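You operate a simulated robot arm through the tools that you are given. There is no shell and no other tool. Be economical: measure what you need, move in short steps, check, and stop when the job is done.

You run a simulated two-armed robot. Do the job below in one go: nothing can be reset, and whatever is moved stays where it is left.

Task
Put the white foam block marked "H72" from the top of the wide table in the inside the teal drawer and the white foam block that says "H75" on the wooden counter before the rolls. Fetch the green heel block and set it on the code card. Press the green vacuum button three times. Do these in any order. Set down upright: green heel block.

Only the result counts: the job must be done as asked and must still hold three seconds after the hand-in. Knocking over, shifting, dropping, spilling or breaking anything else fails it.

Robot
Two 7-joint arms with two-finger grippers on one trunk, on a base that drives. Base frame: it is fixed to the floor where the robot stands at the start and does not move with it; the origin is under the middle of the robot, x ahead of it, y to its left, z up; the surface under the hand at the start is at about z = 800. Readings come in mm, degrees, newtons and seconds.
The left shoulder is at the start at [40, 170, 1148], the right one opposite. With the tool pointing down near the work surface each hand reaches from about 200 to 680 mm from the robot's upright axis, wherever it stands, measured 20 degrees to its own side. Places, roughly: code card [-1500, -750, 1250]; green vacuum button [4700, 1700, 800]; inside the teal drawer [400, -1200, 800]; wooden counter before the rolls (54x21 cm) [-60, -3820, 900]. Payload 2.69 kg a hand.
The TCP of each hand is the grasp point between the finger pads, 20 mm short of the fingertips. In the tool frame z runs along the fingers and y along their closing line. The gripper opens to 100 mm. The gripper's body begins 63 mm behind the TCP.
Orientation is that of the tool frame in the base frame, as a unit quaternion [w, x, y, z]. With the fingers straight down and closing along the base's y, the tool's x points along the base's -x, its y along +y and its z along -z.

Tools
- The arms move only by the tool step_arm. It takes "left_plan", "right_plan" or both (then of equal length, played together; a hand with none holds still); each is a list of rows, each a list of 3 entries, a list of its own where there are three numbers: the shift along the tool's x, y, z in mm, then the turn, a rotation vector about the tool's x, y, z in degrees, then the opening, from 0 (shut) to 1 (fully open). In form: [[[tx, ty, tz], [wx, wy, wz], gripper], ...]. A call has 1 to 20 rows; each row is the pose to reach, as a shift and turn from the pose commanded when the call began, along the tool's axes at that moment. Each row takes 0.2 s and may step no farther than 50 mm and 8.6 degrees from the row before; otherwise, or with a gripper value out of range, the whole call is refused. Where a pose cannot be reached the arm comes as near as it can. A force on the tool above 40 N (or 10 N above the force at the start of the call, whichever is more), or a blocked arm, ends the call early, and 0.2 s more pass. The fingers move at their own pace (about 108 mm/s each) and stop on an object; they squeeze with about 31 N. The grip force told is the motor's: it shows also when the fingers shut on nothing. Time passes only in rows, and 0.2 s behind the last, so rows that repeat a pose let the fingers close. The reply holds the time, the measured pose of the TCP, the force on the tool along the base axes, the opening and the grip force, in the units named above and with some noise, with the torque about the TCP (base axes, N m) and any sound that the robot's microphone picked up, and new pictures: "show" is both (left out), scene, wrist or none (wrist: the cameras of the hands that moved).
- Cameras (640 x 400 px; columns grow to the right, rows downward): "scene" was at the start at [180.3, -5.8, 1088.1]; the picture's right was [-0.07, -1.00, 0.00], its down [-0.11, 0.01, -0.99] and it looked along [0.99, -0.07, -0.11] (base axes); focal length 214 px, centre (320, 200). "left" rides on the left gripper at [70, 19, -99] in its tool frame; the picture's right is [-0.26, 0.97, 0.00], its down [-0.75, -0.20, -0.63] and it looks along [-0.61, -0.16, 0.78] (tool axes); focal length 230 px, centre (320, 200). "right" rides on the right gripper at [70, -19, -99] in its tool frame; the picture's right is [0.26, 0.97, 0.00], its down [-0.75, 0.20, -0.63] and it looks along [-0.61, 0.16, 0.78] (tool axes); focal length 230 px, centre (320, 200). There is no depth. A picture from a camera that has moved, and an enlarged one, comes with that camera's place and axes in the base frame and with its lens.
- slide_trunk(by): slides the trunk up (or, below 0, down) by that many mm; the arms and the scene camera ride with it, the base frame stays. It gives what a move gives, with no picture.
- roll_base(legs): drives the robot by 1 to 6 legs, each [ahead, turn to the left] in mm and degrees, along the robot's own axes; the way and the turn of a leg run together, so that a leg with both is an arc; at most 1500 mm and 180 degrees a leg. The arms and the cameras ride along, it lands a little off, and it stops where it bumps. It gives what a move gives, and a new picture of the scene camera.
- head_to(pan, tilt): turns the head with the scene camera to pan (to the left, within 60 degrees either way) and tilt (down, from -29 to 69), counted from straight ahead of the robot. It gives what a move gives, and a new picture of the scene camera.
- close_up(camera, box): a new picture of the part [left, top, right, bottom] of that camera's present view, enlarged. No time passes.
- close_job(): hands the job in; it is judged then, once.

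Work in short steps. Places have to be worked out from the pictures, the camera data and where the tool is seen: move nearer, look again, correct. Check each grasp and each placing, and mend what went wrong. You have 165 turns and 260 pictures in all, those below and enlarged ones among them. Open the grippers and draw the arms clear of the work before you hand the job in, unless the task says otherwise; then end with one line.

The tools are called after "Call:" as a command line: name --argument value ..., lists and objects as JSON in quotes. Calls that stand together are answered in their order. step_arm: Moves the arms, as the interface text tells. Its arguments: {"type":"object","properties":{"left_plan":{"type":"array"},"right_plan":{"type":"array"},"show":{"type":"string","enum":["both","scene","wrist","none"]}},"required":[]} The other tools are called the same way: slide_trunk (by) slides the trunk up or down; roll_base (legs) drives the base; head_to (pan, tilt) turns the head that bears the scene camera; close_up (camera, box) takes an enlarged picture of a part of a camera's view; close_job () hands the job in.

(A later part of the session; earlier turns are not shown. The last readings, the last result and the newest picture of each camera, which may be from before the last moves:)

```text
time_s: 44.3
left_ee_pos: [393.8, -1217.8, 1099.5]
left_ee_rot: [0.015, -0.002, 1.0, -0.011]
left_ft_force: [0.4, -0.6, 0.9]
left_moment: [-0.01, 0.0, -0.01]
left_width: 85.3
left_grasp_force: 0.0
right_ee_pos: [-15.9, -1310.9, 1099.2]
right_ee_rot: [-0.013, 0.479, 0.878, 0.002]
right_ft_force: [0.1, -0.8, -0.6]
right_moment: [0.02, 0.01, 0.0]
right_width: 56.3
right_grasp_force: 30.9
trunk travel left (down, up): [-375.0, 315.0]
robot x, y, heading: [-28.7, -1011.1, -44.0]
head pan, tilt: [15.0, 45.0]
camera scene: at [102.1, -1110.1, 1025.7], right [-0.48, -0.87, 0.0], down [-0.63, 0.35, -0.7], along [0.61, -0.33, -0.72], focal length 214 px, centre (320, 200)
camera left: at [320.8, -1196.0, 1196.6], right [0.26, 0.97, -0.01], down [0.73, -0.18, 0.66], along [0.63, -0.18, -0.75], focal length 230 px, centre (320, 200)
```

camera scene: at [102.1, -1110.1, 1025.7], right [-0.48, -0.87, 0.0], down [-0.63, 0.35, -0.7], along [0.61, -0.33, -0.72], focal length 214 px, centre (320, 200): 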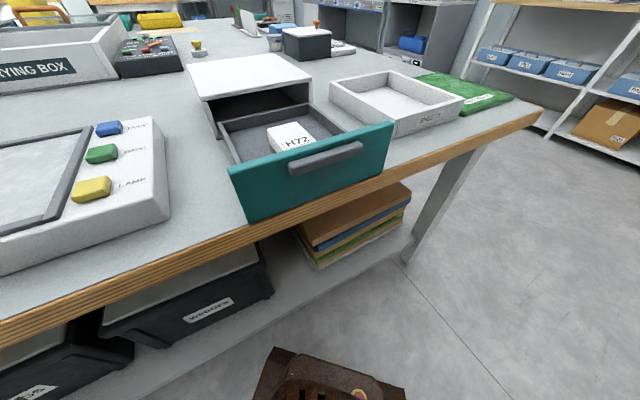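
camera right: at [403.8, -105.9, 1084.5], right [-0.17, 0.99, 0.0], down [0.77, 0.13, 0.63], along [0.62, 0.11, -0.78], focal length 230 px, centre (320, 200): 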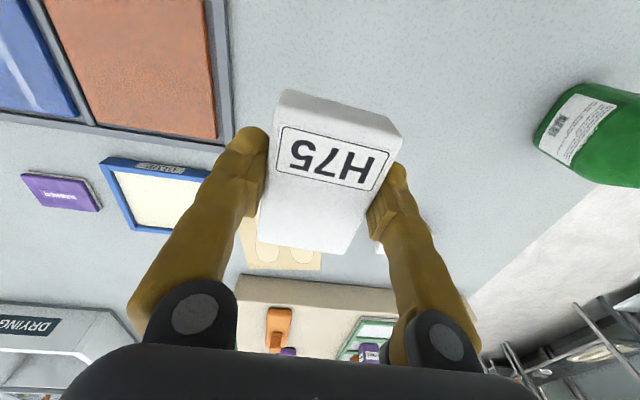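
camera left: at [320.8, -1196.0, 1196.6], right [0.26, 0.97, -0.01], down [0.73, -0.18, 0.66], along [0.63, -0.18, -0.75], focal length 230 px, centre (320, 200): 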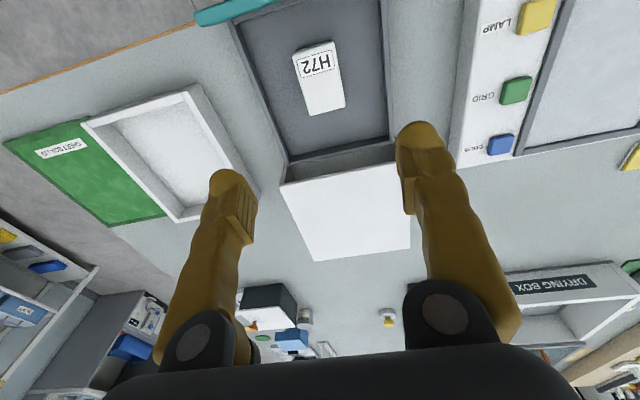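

H72 lies in the drawer. I retract the left hand and head for the counter with H75.

Call:
step_arm --left_plan '[[[34, 34, 0], [0, 0, 6], 0.85], [[68, 68, 0], [0, 0, 12], 0.85], [[100, 100, 0], [0, 0, 18], 0.85], [[135, 135, 0], [0, 0, 24], 0.85], [[135, 135, 0], [0, 0, 24], 0.85]]' --show "none"

Call:
head_to --pan 0 --tilt 15

Call:
roll_base --legs '[[0, -46], [1350, 0]]'

```text
time_s: 45.5
left_ee_pos: [257.2, -1083.6, 1089.7]
left_ee_rot: [0.013, 0.207, 0.978, -0.005]
left_ft_force: [0.8, -0.8, 0.0]
left_moment: [-0.03, 0.0, 0.01]
left_width: 85.0
left_grasp_force: 0.0
right_ee_pos: [-16.1, -1312.1, 1100.1]
right_ee_rot: [-0.013, 0.478, 0.878, 0.001]
right_ft_force: [-0.3, -0.3, -0.1]
right_moment: [0.01, 0.0, 0.0]
right_width: 56.2
right_grasp_force: 31.3
trunk travel left (down, up): [-375.0, 315.0]
robot x, y, heading: [-30.0, -1010.7, -44.1]
head pan, tilt: [15.0, 45.0]
```

```text
time_s: 46.4
left_ee_pos: [258.7, -1082.6, 1089.6]
left_ee_rot: [0.013, 0.207, 0.978, -0.005]
left_ft_force: [0.0, -0.2, 0.1]
left_moment: [-0.03, -0.01, -0.01]
left_width: 84.9
left_grasp_force: 0.0
right_ee_pos: [-15.3, -1312.2, 1098.9]
right_ee_rot: [-0.013, 0.479, 0.878, 0.001]
right_ft_force: [0.5, -0.1, -0.4]
right_moment: [-0.03, 0.0, 0.02]
right_width: 56.0
right_grasp_force: 31.3
trunk travel left (down, up): [-375.0, 315.0]
robot x, y, heading: [-33.2, -1011.8, -44.3]
head pan, tilt: [0.0, 15.0]
camera scene: at [99.0, -1136.3, 1072.1], right [-0.69, -0.72, 0.0], down [-0.2, 0.19, -0.96], along [0.69, -0.67, -0.28], focal length 214 px, centre (320, 200)
```

scene: 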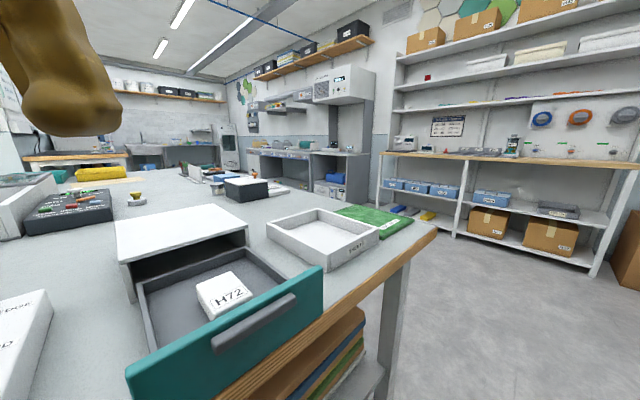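

```text
time_s: 55.4
left_ee_pos: [124.7, -2624.3, 1089.3]
left_ee_rot: [0.009, 0.571, 0.821, -0.009]
left_ft_force: [0.7, 0.5, -0.7]
left_moment: [0.03, 0.0, -0.01]
left_width: 84.8
left_grasp_force: 0.0
right_ee_pos: [-229.4, -2586.7, 1099.7]
right_ee_rot: [-0.011, 0.782, 0.623, 0.006]
right_ft_force: [0.0, -0.2, 0.1]
right_moment: [0.02, -0.02, 0.02]
right_width: 56.2
right_grasp_force: 30.8
trunk travel left (down, up): [-375.0, 315.0]
robot x, y, heading: [-28.6, -2367.7, -89.7]
head pan, tilt: [0.0, 15.0]
camera scene: at [-24.6, -2546.3, 1072.1], right [-1.0, -0.01, 0.0], down [0.0, 0.28, -0.96], along [0.01, -0.96, -0.28], focal length 214 px, centre (320, 200)
```

scene: 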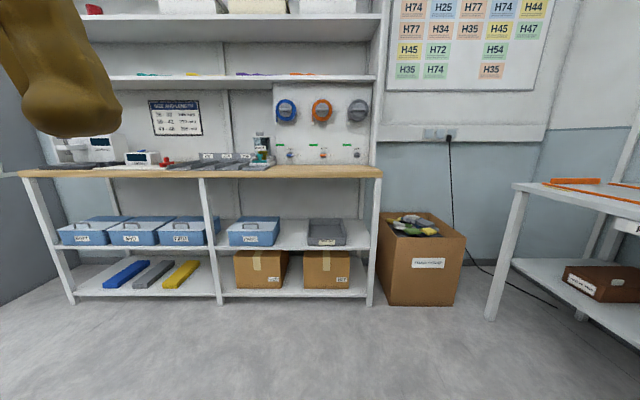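

The counter with the three hanging rolls is ahead; the free spot is below them. I drive nearer.

Call:
roll_base --legs '[[450, 16], [450, -16]]'

Call:
head_to --pan -15 --tilt 30

```text
time_s: 60.4
left_ee_pos: [257.6, -3497.3, 1090.2]
left_ee_rot: [0.013, 0.569, 0.822, -0.012]
left_ft_force: [0.0, 0.0, 0.3]
left_moment: [0.05, -0.01, 0.0]
left_width: 85.1
left_grasp_force: 0.0
right_ee_pos: [-95.9, -3466.6, 1103.2]
right_ee_rot: [-0.011, 0.782, 0.623, 0.004]
right_ft_force: [-0.3, 0.2, -1.0]
right_moment: [0.04, -0.04, 0.02]
right_width: 56.1
right_grasp_force: 31.4
trunk travel left (down, up): [-375.0, 315.0]
robot x, y, heading: [105.9, -3258.1, -89.7]
head pan, tilt: [0.0, 15.0]
camera scene: at [108.3, -3438.7, 1072.0], right [-1.0, -0.01, 0.0], down [0.0, 0.28, -0.96], along [0.01, -0.96, -0.28], focal length 214 px, centre (320, 200)
```

scene: 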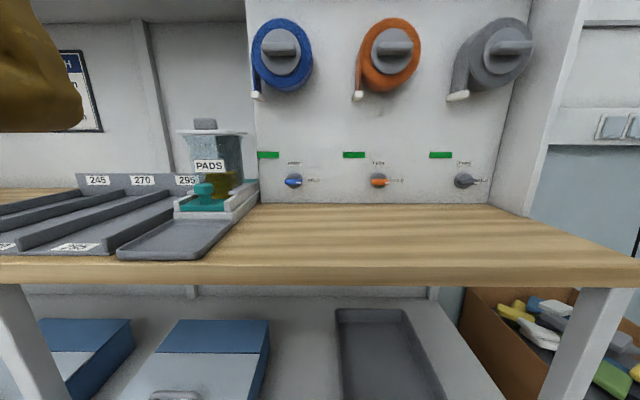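

```text
time_s: 61.2
left_ee_pos: [258.8, -3479.0, 1085.2]
left_ee_rot: [0.003, 0.569, 0.822, 0.001]
left_ft_force: [-7.1, -36.5, 9.1]
left_moment: [4.74, -0.66, 1.4]
left_width: 85.0
left_grasp_force: 0.1
right_ee_pos: [-93.6, -3457.5, 1107.4]
right_ee_rot: [-0.009, 0.789, 0.614, 0.021]
right_ft_force: [0.1, -0.2, 0.2]
right_moment: [0.03, 0.01, 0.0]
right_width: 56.4
right_grasp_force: 30.8
trunk travel left (down, up): [-375.0, 315.0]
robot x, y, heading: [108.0, -3258.4, -89.6]
head pan, tilt: [-15.0, 30.0]
camera scene: at [84.7, -3432.2, 1048.1], right [-0.97, 0.25, 0.0], down [0.13, 0.5, -0.86], along [-0.22, -0.83, -0.51], focal length 214 px, centre (320, 200)
```

scene: 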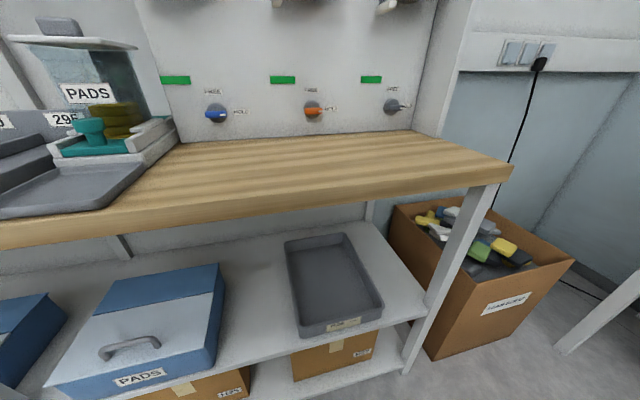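

The left hand reads 36 N, likely touching my own head; I move it outward and forward a little, and check the force.

Call:
step_arm --left_plan '[[[-20, 25, 0], [0, 0, 0], 0.85], [[-40, 49, 0], [0, 0, 0], 0.85], [[-40, 49, 0], [0, 0, 0], 0.85]]' --show "wrist"

```text
time_s: 62.0
left_ee_pos: [317.3, -3500.8, 1091.8]
left_ee_rot: [0.013, 0.57, 0.821, -0.012]
left_ft_force: [-0.5, -0.2, 0.9]
left_moment: [0.0, -0.01, -0.01]
left_width: 85.2
left_grasp_force: 0.0
right_ee_pos: [-93.8, -3456.4, 1107.2]
right_ee_rot: [-0.009, 0.789, 0.614, 0.02]
right_ft_force: [0.2, -1.0, -0.1]
right_moment: [0.02, -0.02, -0.01]
right_width: 56.4
right_grasp_force: 31.5
trunk travel left (down, up): [-375.0, 315.0]
robot x, y, heading: [103.1, -3257.0, -89.6]
head pan, tilt: [-15.0, 30.0]
camera left: at [309.2, -3423.3, 1188.4], right [1.0, 0.1, 0.01], down [0.07, -0.75, 0.66], along [0.07, -0.65, -0.75], focal length 230 px, centre (320, 200)
```

left: 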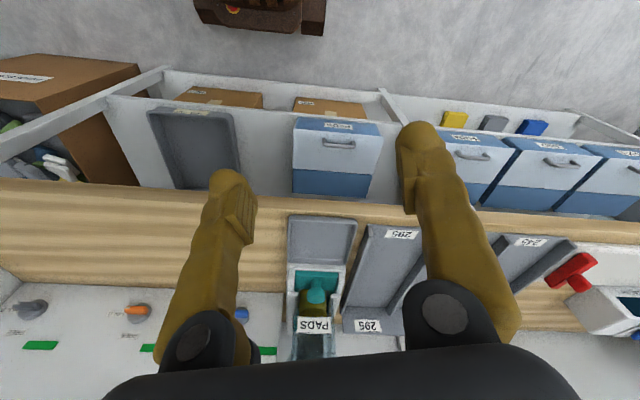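

Clear now. The free counter spans x≈-360…100, y≈-3707…-4000, z≈900. I extend the right hand to above (-95, -3795).

Call:
step_arm --right_plan '[[[-40, 10, 0], [0, 0, -3], 0], [[-80, 20, 10], [0, 0, -6], 0], [[-120, 30, 20], [0, 0, -9], 0], [[-160, 40, 30], [0, 0, -12], 0], [[-200, 50, 40], [0, 0, -14], 0], [[-240, 60, 50], [0, 0, -14], 0], [[-280, 71, 60], [0, 0, -14], 0], [[-325, 82, 70], [0, 0, -14], 0], [[-325, 82, 100], [0, 0, -14], 0], [[-325, 82, 100], [0, 0, -14], 0]]' --show "both"

```text
time_s: 64.2
left_ee_pos: [317.5, -3499.7, 1091.3]
left_ee_rot: [0.014, 0.569, 0.822, -0.013]
left_ft_force: [-0.1, 0.6, -0.2]
left_moment: [0.0, 0.01, 0.0]
left_width: 85.0
left_grasp_force: 0.0
right_ee_pos: [-88.4, -3783.8, 1004.1]
right_ee_rot: [-0.004, 0.701, 0.714, 0.001]
right_ft_force: [0.0, 0.2, -0.6]
right_moment: [0.01, 0.03, 0.02]
right_width: 56.0
right_grasp_force: 31.3
trunk travel left (down, up): [-375.0, 315.0]
robot x, y, heading: [107.8, -3257.8, -89.6]
head pan, tilt: [-15.0, 30.0]
camera scene: at [84.9, -3432.2, 1048.0], right [-0.97, 0.25, 0.0], down [0.13, 0.5, -0.86], along [-0.22, -0.83, -0.51], focal length 214 px, centre (320, 200)
camera right: at [-109.4, -3715.2, 1103.9], right [0.96, 0.28, 0.0], down [0.22, -0.75, 0.62], along [0.17, -0.6, -0.78], focal length 230 px, centre (320, 200)
```

scene: 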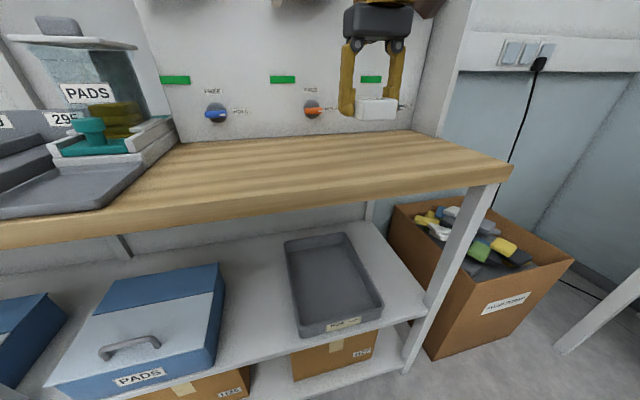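
right: 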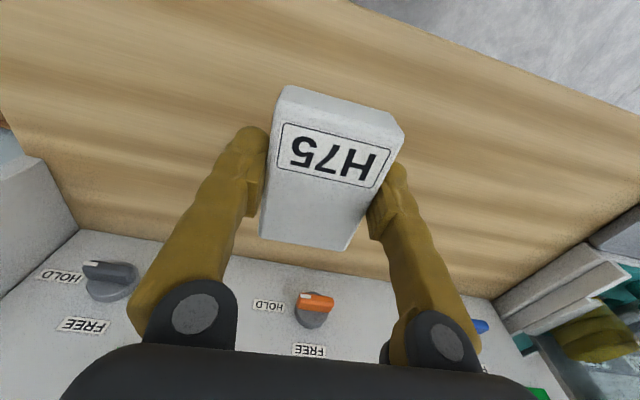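

Well placed above the free counter. Lower in small steps to contact (expected near z≈925).

Call:
step_arm --right_plan '[[[0, 0, 35], [0, 0, 0], 0], [[0, 0, 60], [0, 0, 0], 0], [[0, 0, 66], [0, 0, 0], 0], [[0, 0, 70], [0, 0, 0], 0], [[0, 0, 74], [0, 0, 0], 0], [[0, 0, 78], [0, 0, 0], 0], [[0, 0, 80], [0, 0, 0], 0], [[0, 0, 80], [0, 0, 0], 0]]' --show "scene"

```text
time_s: 66.0
left_ee_pos: [317.1, -3500.7, 1092.8]
left_ee_rot: [0.014, 0.57, 0.822, -0.012]
left_ft_force: [0.3, -0.8, -0.4]
left_moment: [0.01, -0.03, 0.0]
left_width: 85.1
left_grasp_force: 0.1
right_ee_pos: [-89.5, -3784.5, 924.5]
right_ee_rot: [-0.004, 0.701, 0.714, 0.0]
right_ft_force: [-0.2, -0.5, 4.9]
right_moment: [-0.22, -0.1, -0.04]
right_width: 56.4
right_grasp_force: 31.4
trunk travel left (down, up): [-375.0, 315.0]
robot x, y, heading: [107.2, -3255.2, -89.3]
head pan, tilt: [-15.0, 30.0]
camera scene: at [84.9, -3431.8, 1048.1], right [-0.97, 0.25, 0.0], down [0.13, 0.5, -0.86], along [-0.22, -0.83, -0.51], focal length 214 px, centre (320, 200)
```

scene: 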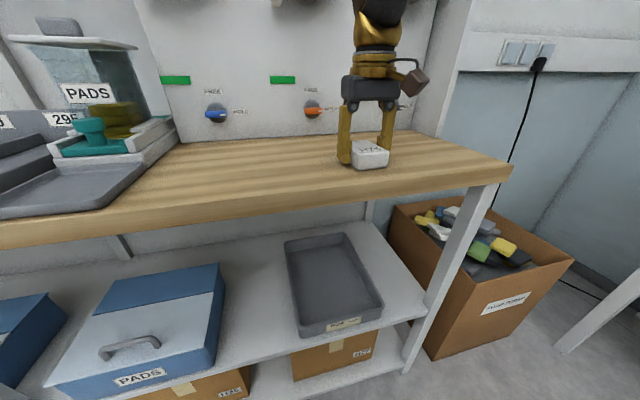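

Just touching (5 N). Release, then raise and draw back.

Call:
step_arm --right_plan '[[[0, 0, 0], [0, 0, 0], 0.9], [[0, 0, 0], [0, 0, 0], 0.9], [[0, 0, 0], [0, 0, 0], 0.9], [[0, 0, -40], [0, 0, 0], 0.9], [[0, 0, -85], [0, 0, 0], 0.9], [[0, 0, -130], [0, 0, 0], 0.9], [[0, 0, -170], [0, 0, 0], 0.9], [[45, 0, -180], [0, 0, 0], 0.9], [[90, 0, -180], [0, 0, 0], 0.9], [[135, 0, -180], [0, 0, 0], 0.9], [[180, 0, -180], [0, 0, 0], 0.9], [[225, 0, -180], [0, 0, 0], 0.9], [[270, 0, -180], [0, 0, 0], 0.9], [[270, 0, -180], [0, 0, 0], 0.9]]' --show "scene"

```text
time_s: 69.0
left_ee_pos: [318.3, -3499.9, 1093.1]
left_ee_rot: [0.013, 0.569, 0.822, -0.013]
left_ft_force: [0.3, -0.3, 0.2]
left_moment: [0.05, 0.0, -0.03]
left_width: 85.1
left_grasp_force: 0.0
right_ee_pos: [-94.7, -3512.2, 1103.3]
right_ee_rot: [-0.009, 0.7, 0.714, 0.004]
right_ft_force: [0.5, -1.2, -1.2]
right_moment: [-0.03, 0.0, 0.02]
right_width: 89.9
right_grasp_force: 0.1
trunk travel left (down, up): [-375.0, 315.0]
robot x, y, heading: [105.0, -3254.9, -89.5]
head pan, tilt: [-15.0, 30.0]
camera scene: at [85.8, -3432.0, 1048.1], right [-0.97, 0.25, 0.01], down [0.12, 0.5, -0.86], along [-0.22, -0.83, -0.51], focal length 214 px, centre (320, 200)
```

scene: 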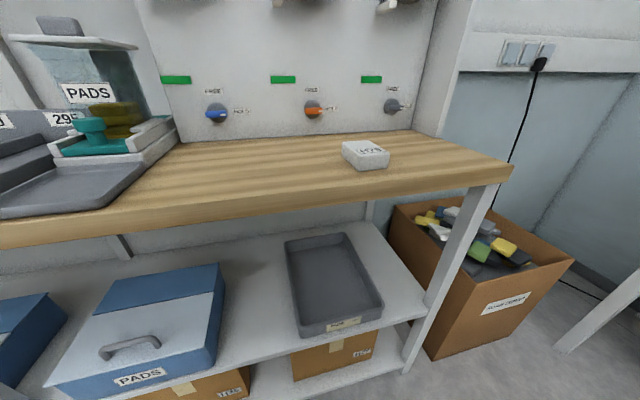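

H75 rests on the counter. Now I turn around and drive back up the lane toward the heel blocks at the table's far/left side.

Call:
head_to --pan 0 --tilt 15

Call:
roll_base --legs '[[0, 179.5], [450, 16], [450, -16]]'

```text
time_s: 69.8
left_ee_pos: [317.2, -3500.7, 1091.8]
left_ee_rot: [0.013, 0.57, 0.822, -0.013]
left_ft_force: [-0.2, -0.9, 0.2]
left_moment: [-0.01, -0.01, -0.03]
left_width: 85.0
left_grasp_force: 0.1
right_ee_pos: [-95.1, -3512.1, 1102.7]
right_ee_rot: [-0.009, 0.7, 0.714, 0.005]
right_ft_force: [-1.0, -0.1, -0.3]
right_moment: [-0.02, 0.0, 0.01]
right_width: 90.1
right_grasp_force: 0.1
trunk travel left (down, up): [-375.0, 315.0]
robot x, y, heading: [107.7, -3261.2, -89.3]
head pan, tilt: [0.0, 15.0]
camera scene: at [108.4, -3438.2, 1072.1], right [-1.0, -0.01, 0.0], down [0.0, 0.28, -0.96], along [0.01, -0.96, -0.28], focal length 214 px, centre (320, 200)
```

scene: 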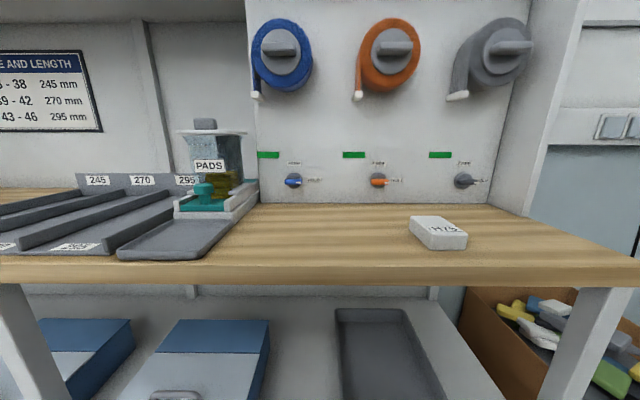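

```text
time_s: 82.3
left_ee_pos: [-198.7, -2115.4, 1092.1]
left_ee_rot: [-0.014, 0.813, -0.582, -0.014]
left_ft_force: [-0.4, -0.1, -0.9]
left_moment: [-0.05, -0.01, 0.01]
left_width: 85.1
left_grasp_force: 0.1
right_ee_pos: [214.6, -2115.9, 1103.6]
right_ee_rot: [-0.005, -0.704, 0.711, -0.01]
right_ft_force: [0.5, -1.1, -0.2]
right_moment: [-0.04, 0.0, 0.01]
right_width: 90.0
right_grasp_force: 0.0
trunk travel left (down, up): [-375.0, 315.0]
robot x, y, heading: [3.7, -2368.0, 88.7]
head pan, tilt: [0.0, 15.0]
camera scene: at [7.7, -2183.9, 1072.0], right [1.0, -0.02, 0.0], down [-0.01, -0.28, -0.96], along [0.02, 0.96, -0.28], focal length 214 px, centre (320, 200)
```

scene: 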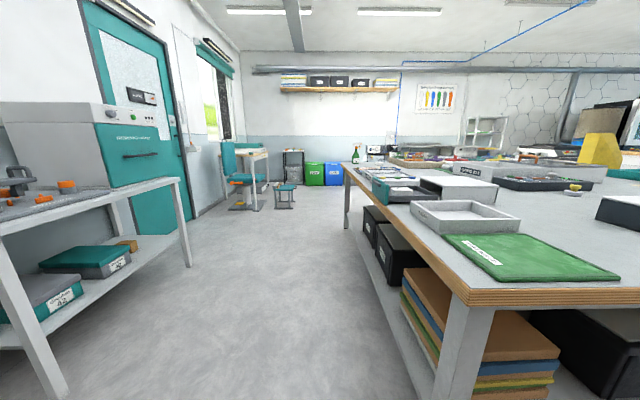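

Let me enlarge the left part, where the code card should be (on the machine near the door).

Call:
close_up --camera "scene" --box '[0, 0, 320, 220]'

Call:
head_to --pan 45 --tilt 0

```text
1.82 times, centred on (160, 110) of scene
camera zoom: at [7.7, -2183.9, 1072.0], right [1.0, -0.02, 0.0], down [-0.01, -0.28, -0.96], along [0.02, 0.96, -0.28], focal length 390 px, centre (611, 364)
```

zoom: 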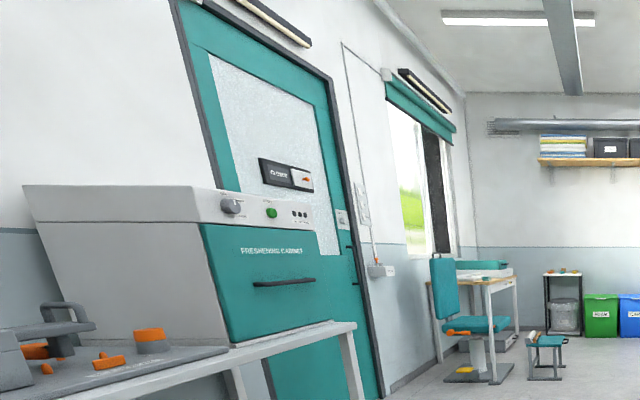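

```text
time_s: 83.4
left_ee_pos: [-198.6, -2135.8, 1086.6]
left_ee_rot: [-0.002, 0.813, -0.582, -0.005]
left_ft_force: [-0.8, 0.4, -0.3]
left_moment: [-0.01, -0.02, 0.01]
left_width: 84.8
left_grasp_force: 0.1
right_ee_pos: [215.5, -2137.1, 1096.0]
right_ee_rot: [-0.017, -0.703, 0.71, -0.023]
right_ft_force: [0.0, -0.8, -0.2]
right_moment: [0.01, -0.01, -0.02]
right_width: 90.1
right_grasp_force: 0.0
trunk travel left (down, up): [-375.0, 315.0]
robot x, y, heading: [5.6, -2365.6, 88.5]
head pan, tilt: [45.0, 0.0]
camera scene: at [-56.5, -2212.8, 1096.8], right [0.72, 0.69, -0.01], down [0.0, -0.02, -1.0], along [-0.69, 0.72, -0.01], focal length 214 px, centre (320, 200)
```

scene: 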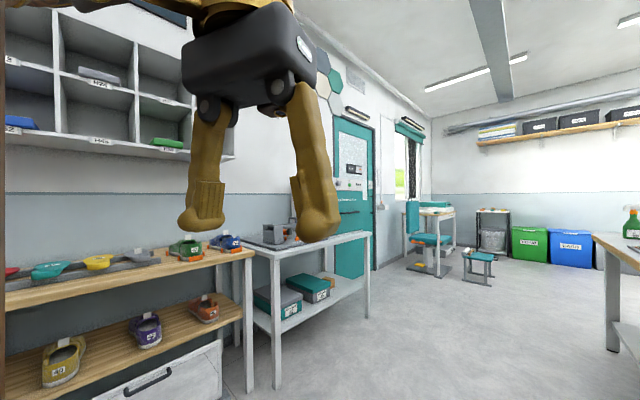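

The freshening cabinet (top z≈1250) probably bears the code card; I'll check later. Now drive on along the lane to beyond the table's left corner.

Call:
head_to --pan 0 --tilt 15

Call:
roll_base --legs '[[0, 3], [1500, 0], [1500, 0]]'

```text
time_s: 84.5
left_ee_pos: [-198.1, -2135.7, 1087.0]
left_ee_rot: [-0.001, 0.813, -0.582, -0.005]
left_ft_force: [0.5, -0.1, 0.5]
left_moment: [0.02, 0.0, 0.02]
left_width: 85.2
left_grasp_force: 0.1
right_ee_pos: [214.4, -2136.7, 1095.6]
right_ee_rot: [-0.018, -0.703, 0.71, -0.022]
right_ft_force: [0.1, 0.0, -0.2]
right_moment: [-0.02, -0.01, 0.0]
right_width: 90.1
right_grasp_force: 0.0
trunk travel left (down, up): [-375.0, 315.0]
robot x, y, heading: [4.1, -2367.1, 88.8]
head pan, tilt: [0.0, 15.0]
camera scene: at [7.7, -2184.8, 1072.2], right [1.0, -0.02, 0.0], down [-0.01, -0.27, -0.96], along [0.02, 0.96, -0.28], focal length 214 px, centre (320, 200)
```

scene: 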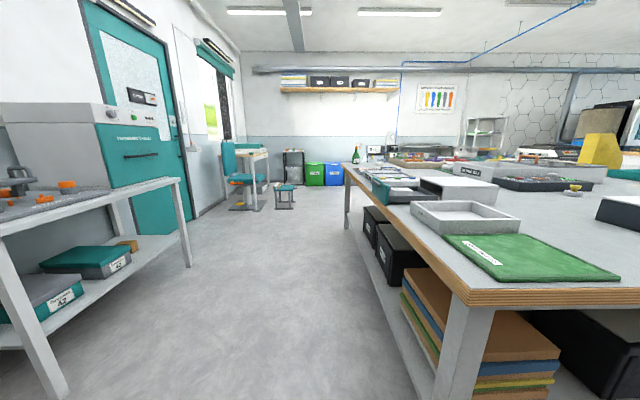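

```text
time_s: 99.4
left_ee_pos: [-317.8, 860.1, 1087.1]
left_ee_rot: [-0.001, 0.831, -0.557, -0.005]
left_ft_force: [-0.6, -0.1, 0.1]
left_moment: [-0.02, -0.02, -0.04]
left_width: 84.8
left_grasp_force: 0.0
right_ee_pos: [94.4, 882.3, 1094.9]
right_ee_rot: [0.017, 0.723, -0.69, 0.024]
right_ft_force: [0.2, 0.0, -1.6]
right_moment: [-0.06, 0.0, 0.03]
right_width: 90.1
right_grasp_force: 0.0
trunk travel left (down, up): [-375.0, 315.0]
robot x, y, heading: [-104.2, 643.4, 92.2]
head pan, tilt: [0.0, 15.0]
camera scene: at [-109.6, 823.1, 1072.1], right [1.0, 0.04, 0.0], down [0.01, -0.28, -0.96], along [-0.04, 0.96, -0.28], focal length 214 px, centre (320, 200)
```

scene: 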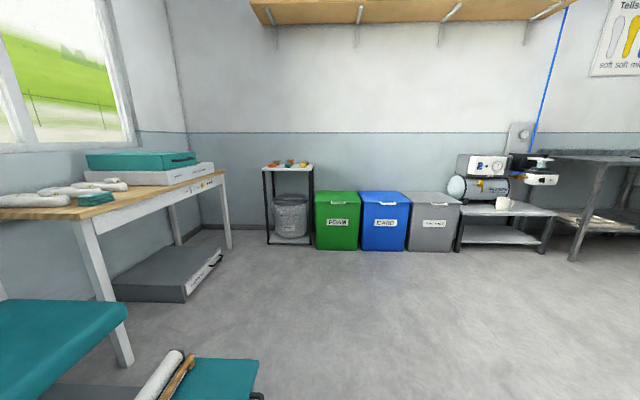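

Turn right and drive along the table's left side to x≈830.

Call:
roll_base --legs '[[0, -92], [930, 0]]'

Call:
roll_base --legs '[[0, -90]]'

Call:
head_to --pan 10 --tilt 45

```text
time_s: 108.3
left_ee_pos: [1044.4, 868.2, 1094.6]
left_ee_rot: [0.0, -0.186, 0.983, 0.003]
left_ft_force: [0.2, 0.6, 0.0]
left_moment: [-0.01, 0.0, -0.01]
left_width: 85.0
left_grasp_force: 0.0
right_ee_pos: [1048.2, 455.7, 1096.2]
right_ee_rot: [-0.026, -0.014, 1.0, -0.005]
right_ft_force: [0.9, 0.4, -0.2]
right_moment: [-0.01, -0.01, -0.02]
right_width: 90.0
right_grasp_force: 0.0
trunk travel left (down, up): [-375.0, 315.0]
robot x, y, heading: [827.6, 656.3, 0.9]
head pan, tilt: [0.0, 15.0]
camera scene: at [1009.0, 662.0, 1072.0], right [0.02, -1.0, 0.0], down [-0.28, 0.0, -0.96], along [0.96, 0.01, -0.28], focal length 214 px, centre (320, 200)
```

scene: 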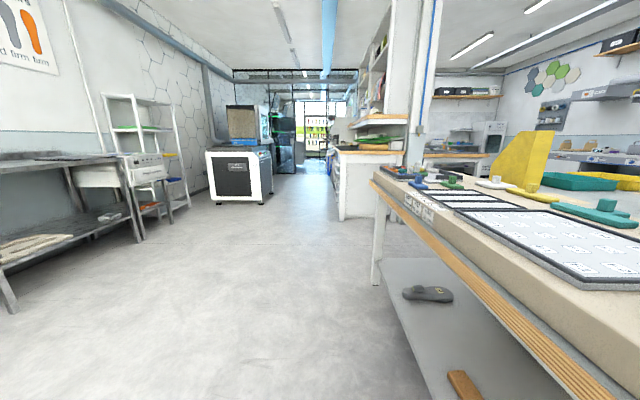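

```text
time_s: 112.6
left_ee_pos: [1034.3, 453.3, 1102.7]
left_ee_rot: [0.002, 0.561, 0.828, 0.007]
left_ft_force: [-0.1, 0.3, -0.5]
left_moment: [-0.04, -0.06, -0.04]
left_width: 84.9
left_grasp_force: 0.0
right_ee_pos: [626.0, 450.1, 1101.0]
right_ee_rot: [-0.019, 0.696, 0.717, 0.014]
right_ft_force: [-0.2, -0.5, 0.6]
right_moment: [0.02, 0.02, 0.01]
right_width: 89.9
right_grasp_force: 0.1
trunk travel left (down, up): [-375.0, 315.0]
robot x, y, heading: [834.3, 660.8, -88.9]
head pan, tilt: [0.0, 15.0]
camera scene: at [835.1, 477.2, 1072.2], right [-1.0, -0.02, 0.0], down [-0.01, 0.28, -0.96], along [0.02, -0.96, -0.28], focal length 214 px, centre (320, 200)
```

scene: 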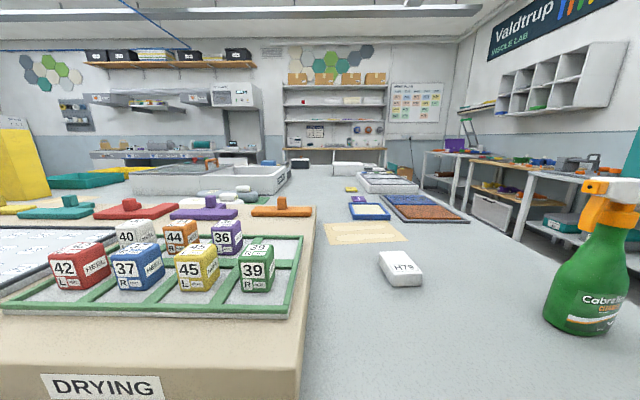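

```text
time_s: 113.5
left_ee_pos: [1030.7, 461.4, 1106.0]
left_ee_rot: [-0.014, 0.552, 0.834, 0.007]
left_ft_force: [-0.6, 0.3, 0.3]
left_moment: [-0.01, -0.02, 0.01]
left_width: 85.2
left_grasp_force: 0.0
right_ee_pos: [627.8, 457.2, 1104.6]
right_ee_rot: [-0.017, 0.705, 0.708, 0.032]
right_ft_force: [-0.3, 0.4, 0.6]
right_moment: [0.01, -0.01, 0.02]
right_width: 90.0
right_grasp_force: 0.1
trunk travel left (down, up): [-375.0, 315.0]
robot x, y, heading: [832.6, 659.2, -88.9]
head pan, tilt: [10.0, 45.0]
camera scene: at [848.8, 491.3, 1025.6], right [-0.98, -0.19, 0.0], down [-0.14, 0.71, -0.7], along [0.14, -0.68, -0.72], focal length 214 px, centre (320, 200)
```

scene: 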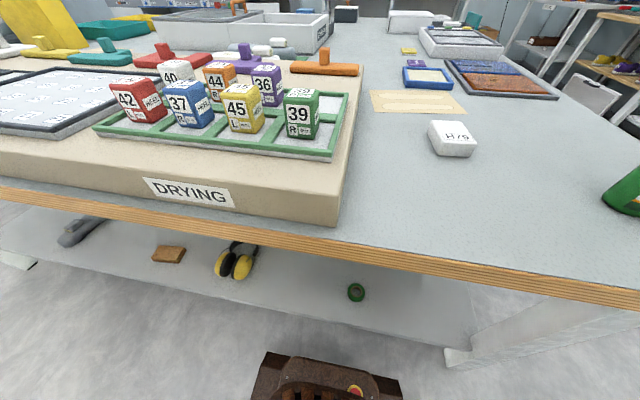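

The green heel block ("39 R") is around (928, 222), top z≈923. I turn the base slightly right so it is on the left hand's side and bring the left hand above it for a look.

Call:
roll_base --legs '[[0, -9]]'

Call:
step_arm --left_plan '[[[0, 0, -1], [0, 0, 0], 0.85], [[0, 0, -1], [0, 0, 0], 0.85]]' --show "both"

```text
time_s: 114.6
left_ee_pos: [997.3, 434.0, 1105.4]
left_ee_rot: [-0.014, 0.615, 0.789, 0.007]
left_ft_force: [-0.2, -0.2, -0.7]
left_moment: [0.03, -0.01, 0.0]
left_width: 85.0
left_grasp_force: 0.1
right_ee_pos: [599.4, 492.5, 1104.0]
right_ee_rot: [-0.014, 0.759, 0.65, 0.032]
right_ft_force: [-0.4, 0.6, -0.1]
right_moment: [0.01, -0.03, 0.01]
right_width: 89.9
right_grasp_force: 0.0
trunk travel left (down, up): [-375.0, 315.0]
robot x, y, heading: [834.4, 657.5, -97.9]
head pan, tilt: [10.0, 45.0]
camera scene: at [823.0, 491.0, 1025.6], right [-1.0, -0.04, 0.0], down [-0.02, 0.72, -0.7], along [0.03, -0.69, -0.72], focal length 214 px, centre (320, 200)
```

scene: 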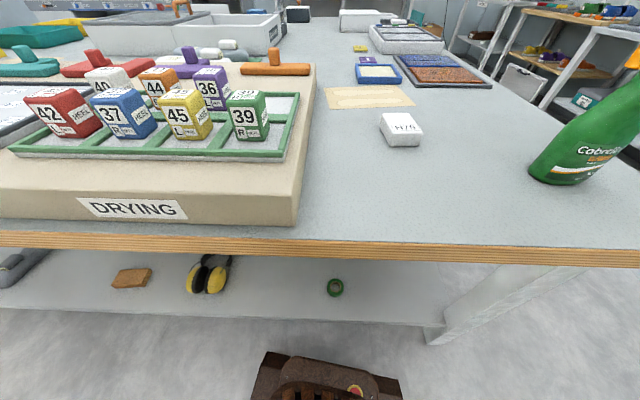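

```text
time_s: 115.2
left_ee_pos: [994.8, 441.2, 1111.4]
left_ee_rot: [-0.031, 0.606, 0.795, 0.008]
left_ft_force: [-0.3, -0.4, 0.6]
left_moment: [0.02, 0.05, 0.02]
left_width: 84.9
left_grasp_force: 0.0
right_ee_pos: [605.7, 499.6, 1109.3]
right_ee_rot: [-0.01, 0.767, 0.64, 0.049]
right_ft_force: [0.0, 0.1, -0.7]
right_moment: [0.02, -0.02, 0.0]
right_width: 90.0
right_grasp_force: 0.0
trunk travel left (down, up): [-375.0, 315.0]
robot x, y, heading: [829.9, 658.6, -98.1]
head pan, tilt: [10.0, 45.0]
camera scene: at [823.0, 490.9, 1025.6], right [-1.0, -0.04, 0.0], down [-0.02, 0.72, -0.7], along [0.03, -0.69, -0.72], focal length 214 px, centre (320, 200)
camera left: at [996.9, 509.9, 1212.8], right [1.0, 0.01, -0.04], down [0.03, -0.81, 0.59], along [-0.03, -0.59, -0.81], focal length 230 px, centre (320, 200)
```

scene: 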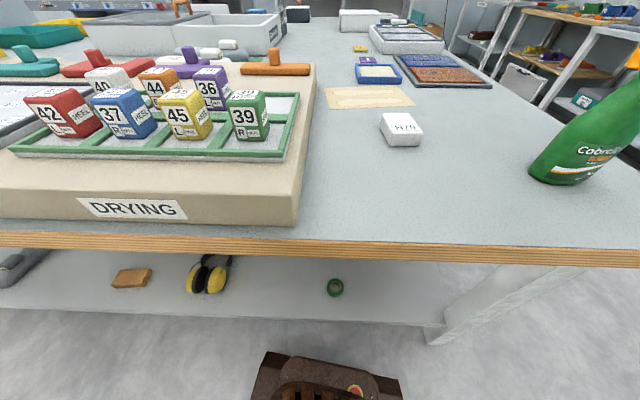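
left: 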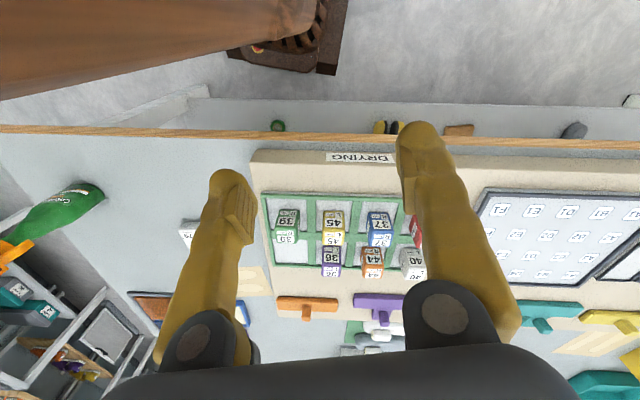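

The map is clear: green 39 sits at ≈(928, 215) with ~45 mm of gap to the yellow one and an empty cell beyond. I move the left hand above it, straightening it to yaw -90.

Call:
step_arm --left_plan '[[[-38, -24, 10], [-0.4, -0.6, 3], 0.8], [[-78, -49, 25], [-0.8, -1.2, 6], 0.8], [[-118, -74, 40], [-1.2, -1.9, 9], 0.8], [[-158, -99, 55], [-1.6, -2.5, 12], 0.8], [[-198, -124, 70], [-1.9, -3.2, 15.4], 0.8], [[-198, -124, 70], [-1.9, -3.2, 15.4], 0.8]]' --show "both"

```text
time_s: 116.6
left_ee_pos: [927.6, 228.4, 1038.1]
left_ee_rot: [0.023, 0.716, 0.698, -0.004]
left_ft_force: [0.3, -0.2, -0.2]
left_moment: [0.02, 0.05, -0.01]
left_width: 80.0
left_grasp_force: 0.1
right_ee_pos: [606.5, 498.3, 1108.8]
right_ee_rot: [-0.01, 0.766, 0.64, 0.048]
right_ft_force: [0.0, 0.1, 0.1]
right_moment: [0.01, 0.05, -0.02]
right_width: 90.1
right_grasp_force: 0.0
trunk travel left (down, up): [-375.0, 315.0]
robot x, y, heading: [833.5, 656.0, -98.1]
head pan, tilt: [10.0, 45.0]
camera scene: at [823.3, 491.3, 1025.7], right [-1.0, -0.04, 0.0], down [-0.02, 0.72, -0.7], along [0.03, -0.69, -0.72], focal length 214 px, centre (320, 200)
camera left: at [944.6, 303.2, 1134.6], right [0.96, -0.28, 0.04], down [-0.23, -0.72, 0.65], along [-0.16, -0.64, -0.76], focal length 230 px, centre (320, 200)
```

scene: 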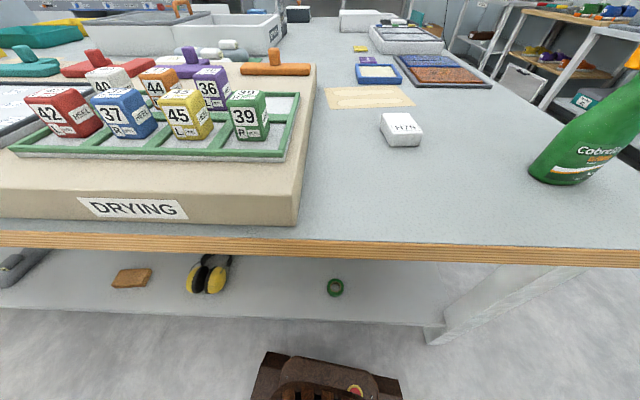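
left: 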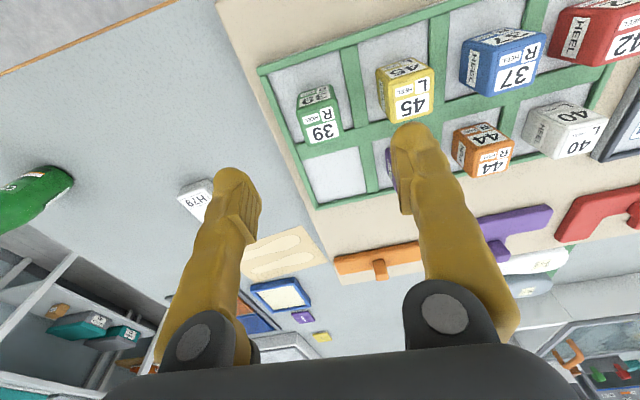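

Block top center at (927, 215). Correct the tilt, hover just above it.

Call:
step_arm --left_plan '[[[-5, -1, 35], [0.8, 1.1, -0.8], 0.8], [[-10, -3, 70], [1.5, 2.2, -1.5], 0.8], [[-10, -3, 70], [1.5, 2.2, -1.5], 0.8], [[-10, -3, 70], [1.5, 2.2, -1.5], 0.8]]' --show "both"

```text
time_s: 117.6
left_ee_pos: [924.1, 216.7, 967.5]
left_ee_rot: [0.0, 0.706, 0.708, 0.0]
left_ft_force: [0.0, -0.1, -0.1]
left_moment: [0.02, -0.02, 0.0]
left_width: 79.8
left_grasp_force: 0.0
right_ee_pos: [605.7, 497.8, 1106.9]
right_ee_rot: [-0.01, 0.766, 0.641, 0.048]
right_ft_force: [-0.1, -0.2, 0.7]
right_moment: [0.03, -0.02, -0.02]
right_width: 90.1
right_grasp_force: 0.1
trunk travel left (down, up): [-375.0, 315.0]
robot x, y, heading: [831.5, 657.7, -97.7]
head pan, tilt: [10.0, 45.0]
camera scene: at [822.9, 490.4, 1025.5], right [-1.0, -0.04, 0.0], down [-0.02, 0.72, -0.69], along [0.03, -0.69, -0.72], focal length 214 px, centre (320, 200)
camera left: at [942.8, 287.2, 1066.6], right [0.97, -0.25, 0.0], down [-0.2, -0.75, 0.63], along [-0.16, -0.61, -0.78], focal length 230 px, centre (320, 200)
```

scene: 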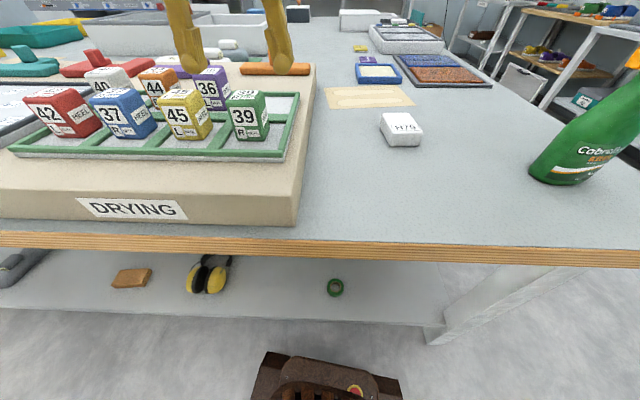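
left: 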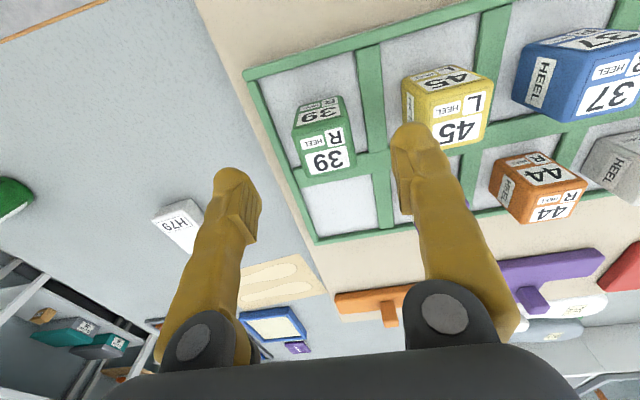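

Green block spans x≈914–946; the yellow starts at ≈981. I narrow the opening to 60 mm and descend to z≈900.

Call:
step_arm --left_plan '[[[-3, 5, 10], [0, 0, 0], 0.6], [[-3, 5, 10], [0, 0, 0], 0.6], [[-3, 5, 35], [0, 0, 0], 0.6], [[-3, 5, 35], [0, 0, 0], 0.6]]' --show "both"

```text
time_s: 118.6
left_ee_pos: [930.4, 213.4, 933.8]
left_ee_rot: [0.0, 0.705, 0.709, -0.001]
left_ft_force: [0.7, 0.1, 0.3]
left_moment: [0.02, 0.01, 0.01]
left_width: 59.9
left_grasp_force: 0.0
right_ee_pos: [605.7, 499.8, 1108.0]
right_ee_rot: [-0.01, 0.766, 0.64, 0.049]
right_ft_force: [0.3, -0.4, -0.2]
right_moment: [-0.02, -0.03, 0.0]
right_width: 90.1
right_grasp_force: 0.1
trunk travel left (down, up): [-375.0, 315.0]
robot x, y, heading: [834.6, 656.7, -98.0]
head pan, tilt: [10.0, 45.0]
camera scene: at [823.1, 491.0, 1025.7], right [-1.0, -0.04, 0.0], down [-0.02, 0.72, -0.7], along [0.03, -0.69, -0.72], focal length 214 px, centre (320, 200)
camera left: at [948.2, 284.5, 1032.1], right [0.97, -0.25, 0.0], down [-0.2, -0.75, 0.63], along [-0.16, -0.61, -0.78], focal length 230 px, centre (320, 200)
```

scene: 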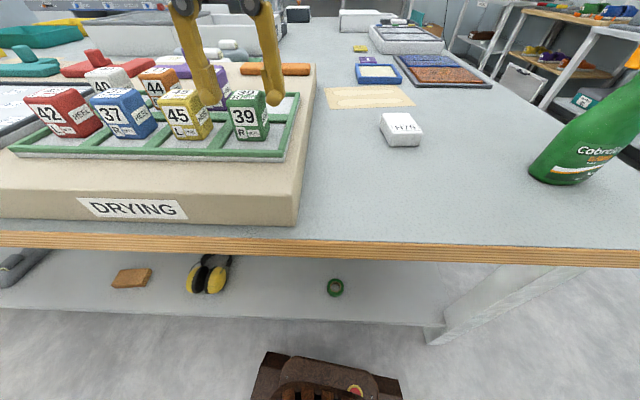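
left: 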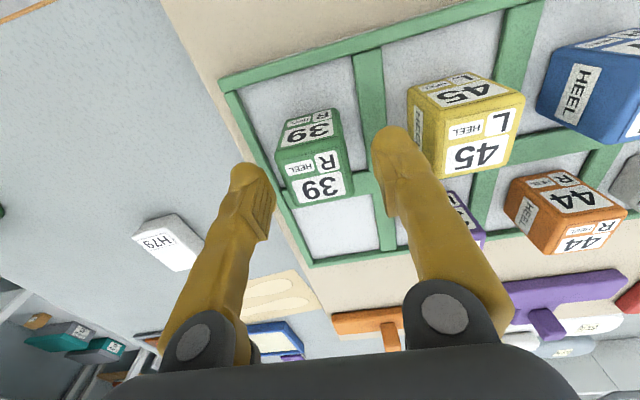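

Fingers are on both sides with clearance. Descend to z≈901 and close.

Call:
step_arm --left_plan '[[[3, 0, 12], [0, 0, 0], 0.6], [[3, 0, 24], [0, 0, 0], 0.6], [[3, 0, 33], [0, 0, 0], 0.6], [[3, 0, 33], [0, 0, 0], 0.6]]' --show "both"

```text
time_s: 119.6
left_ee_pos: [929.6, 215.3, 900.3]
left_ee_rot: [0.001, 0.706, 0.708, -0.001]
left_ft_force: [-0.6, 0.6, 0.1]
left_moment: [-0.02, -0.01, 0.0]
left_width: 59.9
left_grasp_force: 0.1
right_ee_pos: [606.4, 498.8, 1108.9]
right_ee_rot: [-0.011, 0.766, 0.641, 0.049]
right_ft_force: [0.0, 0.0, 0.3]
right_moment: [0.01, 0.01, 0.03]
right_width: 89.8
right_grasp_force: 0.0
trunk travel left (down, up): [-375.0, 315.0]
robot x, y, heading: [832.4, 661.0, -97.8]
head pan, tilt: [10.0, 45.0]
camera scene: at [823.0, 490.6, 1025.6], right [-1.0, -0.04, 0.0], down [-0.02, 0.72, -0.7], along [0.03, -0.69, -0.72], focal length 214 px, centre (320, 200)
camera left: at [948.5, 286.7, 999.4], right [0.97, -0.25, 0.0], down [-0.2, -0.75, 0.63], along [-0.16, -0.61, -0.78], focal length 230 px, centre (320, 200)
```

scene: 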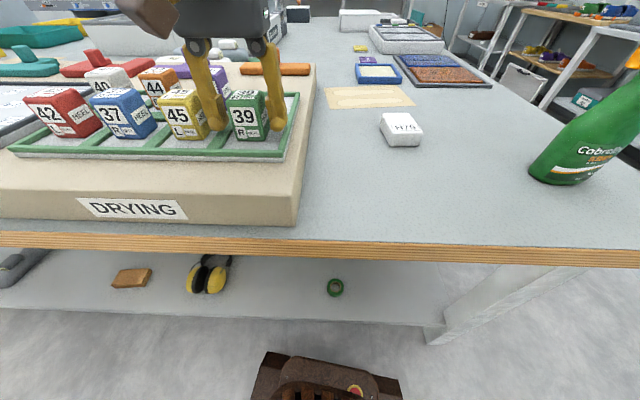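
left: 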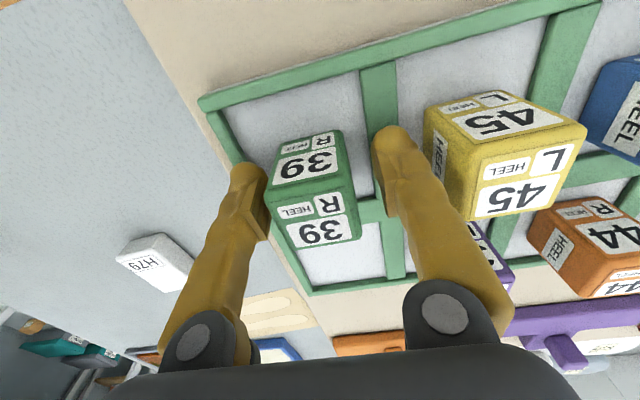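

Close and lift straight up.

Call:
step_arm --left_plan '[[[0, 0, 0], [0, 0, 0], 0.1], [[0, 0, 0], [0, 0, 0], 0.1], [[0, 0, 0], [0, 0, 0], 0.1], [[0, 0, -20], [0, 0, 0], 0.1], [[0, 0, -60], [0, 0, 0], 0.1], [[0, 0, -105], [0, 0, 0], 0.1], [[0, 0, -150], [0, 0, 0], 0.1], [[0, 0, -200], [0, 0, 0], 0.1]]' --show "both"

```text
time_s: 121.4
left_ee_pos: [929.9, 215.7, 1102.1]
left_ee_rot: [0.0, 0.706, 0.708, -0.002]
left_ft_force: [-0.2, -0.2, -1.3]
left_moment: [0.0, 0.06, 0.0]
left_width: 38.8
left_grasp_force: 30.9
right_ee_pos: [605.0, 498.3, 1106.8]
right_ee_rot: [-0.01, 0.766, 0.641, 0.049]
right_ft_force: [0.1, 0.3, 0.9]
right_moment: [0.0, -0.01, -0.01]
right_width: 90.1
right_grasp_force: 0.0
trunk travel left (down, up): [-375.0, 315.0]
robot x, y, heading: [833.1, 658.7, -98.3]
head pan, tilt: [10.0, 45.0]
camera scene: at [822.9, 491.3, 1025.7], right [-1.0, -0.04, 0.0], down [-0.02, 0.72, -0.7], along [0.03, -0.69, -0.72], focal length 214 px, centre (320, 200)
camera left: at [948.0, 287.4, 1200.9], right [0.97, -0.26, 0.0], down [-0.2, -0.75, 0.63], along [-0.16, -0.61, -0.78], focal length 230 px, centre (320, 200)
```

scene: 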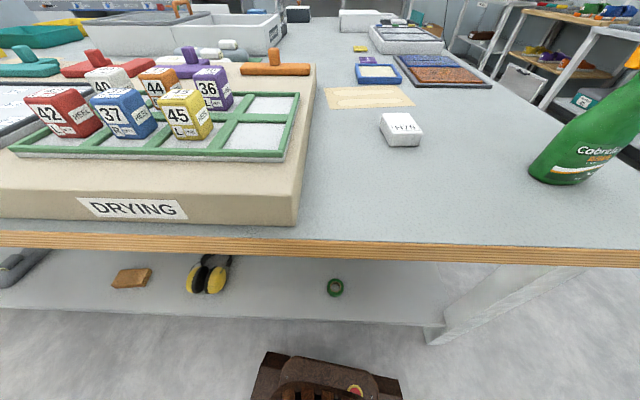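
left: 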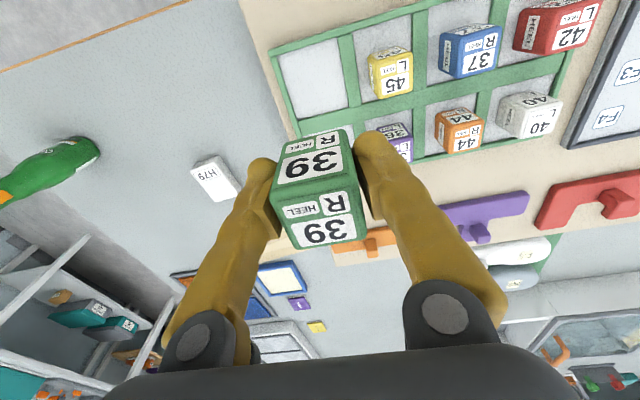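

The green heel block is held (38.8 mm) upright. I retract it, clear of my head, then drive back around the corner.

Call:
step_arm --left_plan '[[[37, 14, -5], [0, 0, 0], 0.1], [[74, 27, -10], [0, 0, 0], 0.1], [[111, 41, -10], [0, 0, 0], 0.1], [[148, 54, -10], [0, 0, 0], 0.1], [[148, 54, -10], [0, 0, 0], 0.1]]' --show "none"

Call:
head_to --pan 0 --tilt 12

Call:
roll_base --legs '[[0, -82], [1000, 0]]'

```text
time_s: 122.6
left_ee_pos: [982.8, 365.3, 1106.3]
left_ee_rot: [-0.003, 0.706, 0.708, 0.006]
left_ft_force: [-0.7, 1.1, -1.7]
left_moment: [0.0, -0.03, 0.01]
left_width: 38.8
left_grasp_force: 31.3
right_ee_pos: [605.9, 498.3, 1107.6]
right_ee_rot: [-0.01, 0.766, 0.641, 0.049]
right_ft_force: [-1.0, 0.0, 0.6]
right_moment: [0.01, 0.0, 0.0]
right_width: 90.1
right_grasp_force: 0.0
trunk travel left (down, up): [-375.0, 315.0]
robot x, y, heading: [832.4, 661.0, -97.9]
head pan, tilt: [10.0, 45.0]
```

```text
time_s: 123.6
left_ee_pos: [984.7, 363.9, 1105.6]
left_ee_rot: [-0.005, 0.705, 0.709, 0.005]
left_ft_force: [-0.4, -0.5, -1.0]
left_moment: [-0.01, 0.02, 0.0]
left_width: 38.7
left_grasp_force: 31.7
right_ee_pos: [605.0, 497.5, 1107.6]
right_ee_rot: [-0.011, 0.767, 0.64, 0.048]
right_ft_force: [0.1, 0.5, 0.5]
right_moment: [0.01, 0.01, 0.01]
right_width: 90.0
right_grasp_force: 0.0
trunk travel left (down, up): [-375.0, 315.0]
robot x, y, heading: [831.9, 660.3, -97.8]
head pan, tilt: [0.0, 12.0]
camera scene: at [807.2, 478.7, 1077.0], right [-0.99, 0.14, 0.0], down [0.03, 0.22, -0.97], along [-0.13, -0.97, -0.23], focal length 214 px, centre (320, 200)
```

scene: 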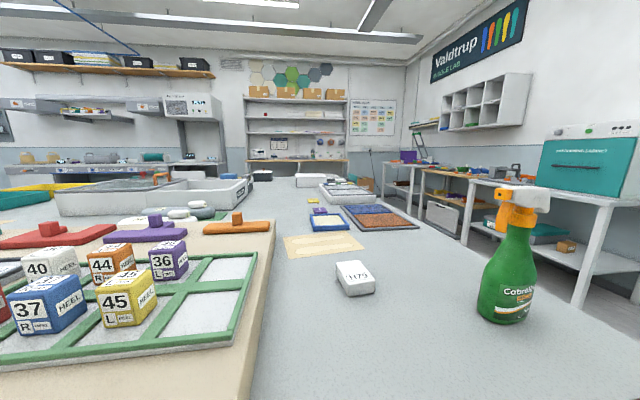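

```text
time_s: 132.4
left_ee_pos: [-438.8, 464.9, 1105.7]
left_ee_rot: [0.001, 0.998, 0.07, 0.006]
left_ft_force: [0.5, 0.2, -0.6]
left_moment: [0.01, 0.01, -0.01]
left_width: 38.8
left_grasp_force: 31.0
right_ee_pos: [-357.2, 863.0, 1111.2]
right_ee_rot: [0.008, 0.999, -0.009, 0.038]
right_ft_force: [0.0, 0.4, -0.1]
right_moment: [0.0, -0.02, -0.03]
right_width: 89.9
right_grasp_force: 0.1
trunk travel left (down, up): [-375.0, 315.0]
robot x, y, heading: [-170.5, 653.6, 180.0]
head pan, tilt: [0.0, 12.0]
camera scene: at [-351.0, 657.0, 1077.0], right [0.0, 1.0, 0.0], down [0.23, 0.0, -0.97], along [-0.97, 0.0, -0.23], focal length 214 px, centre (320, 200)
```

scene: 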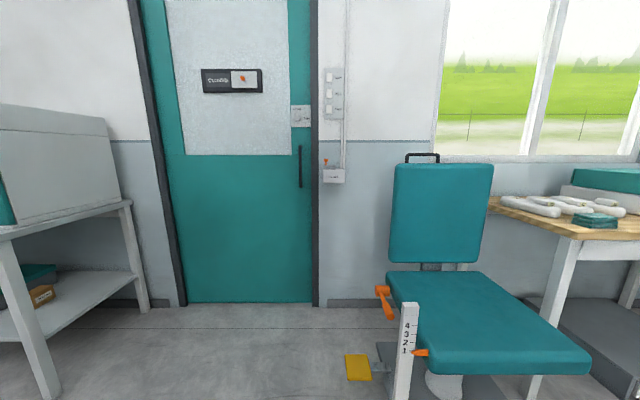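

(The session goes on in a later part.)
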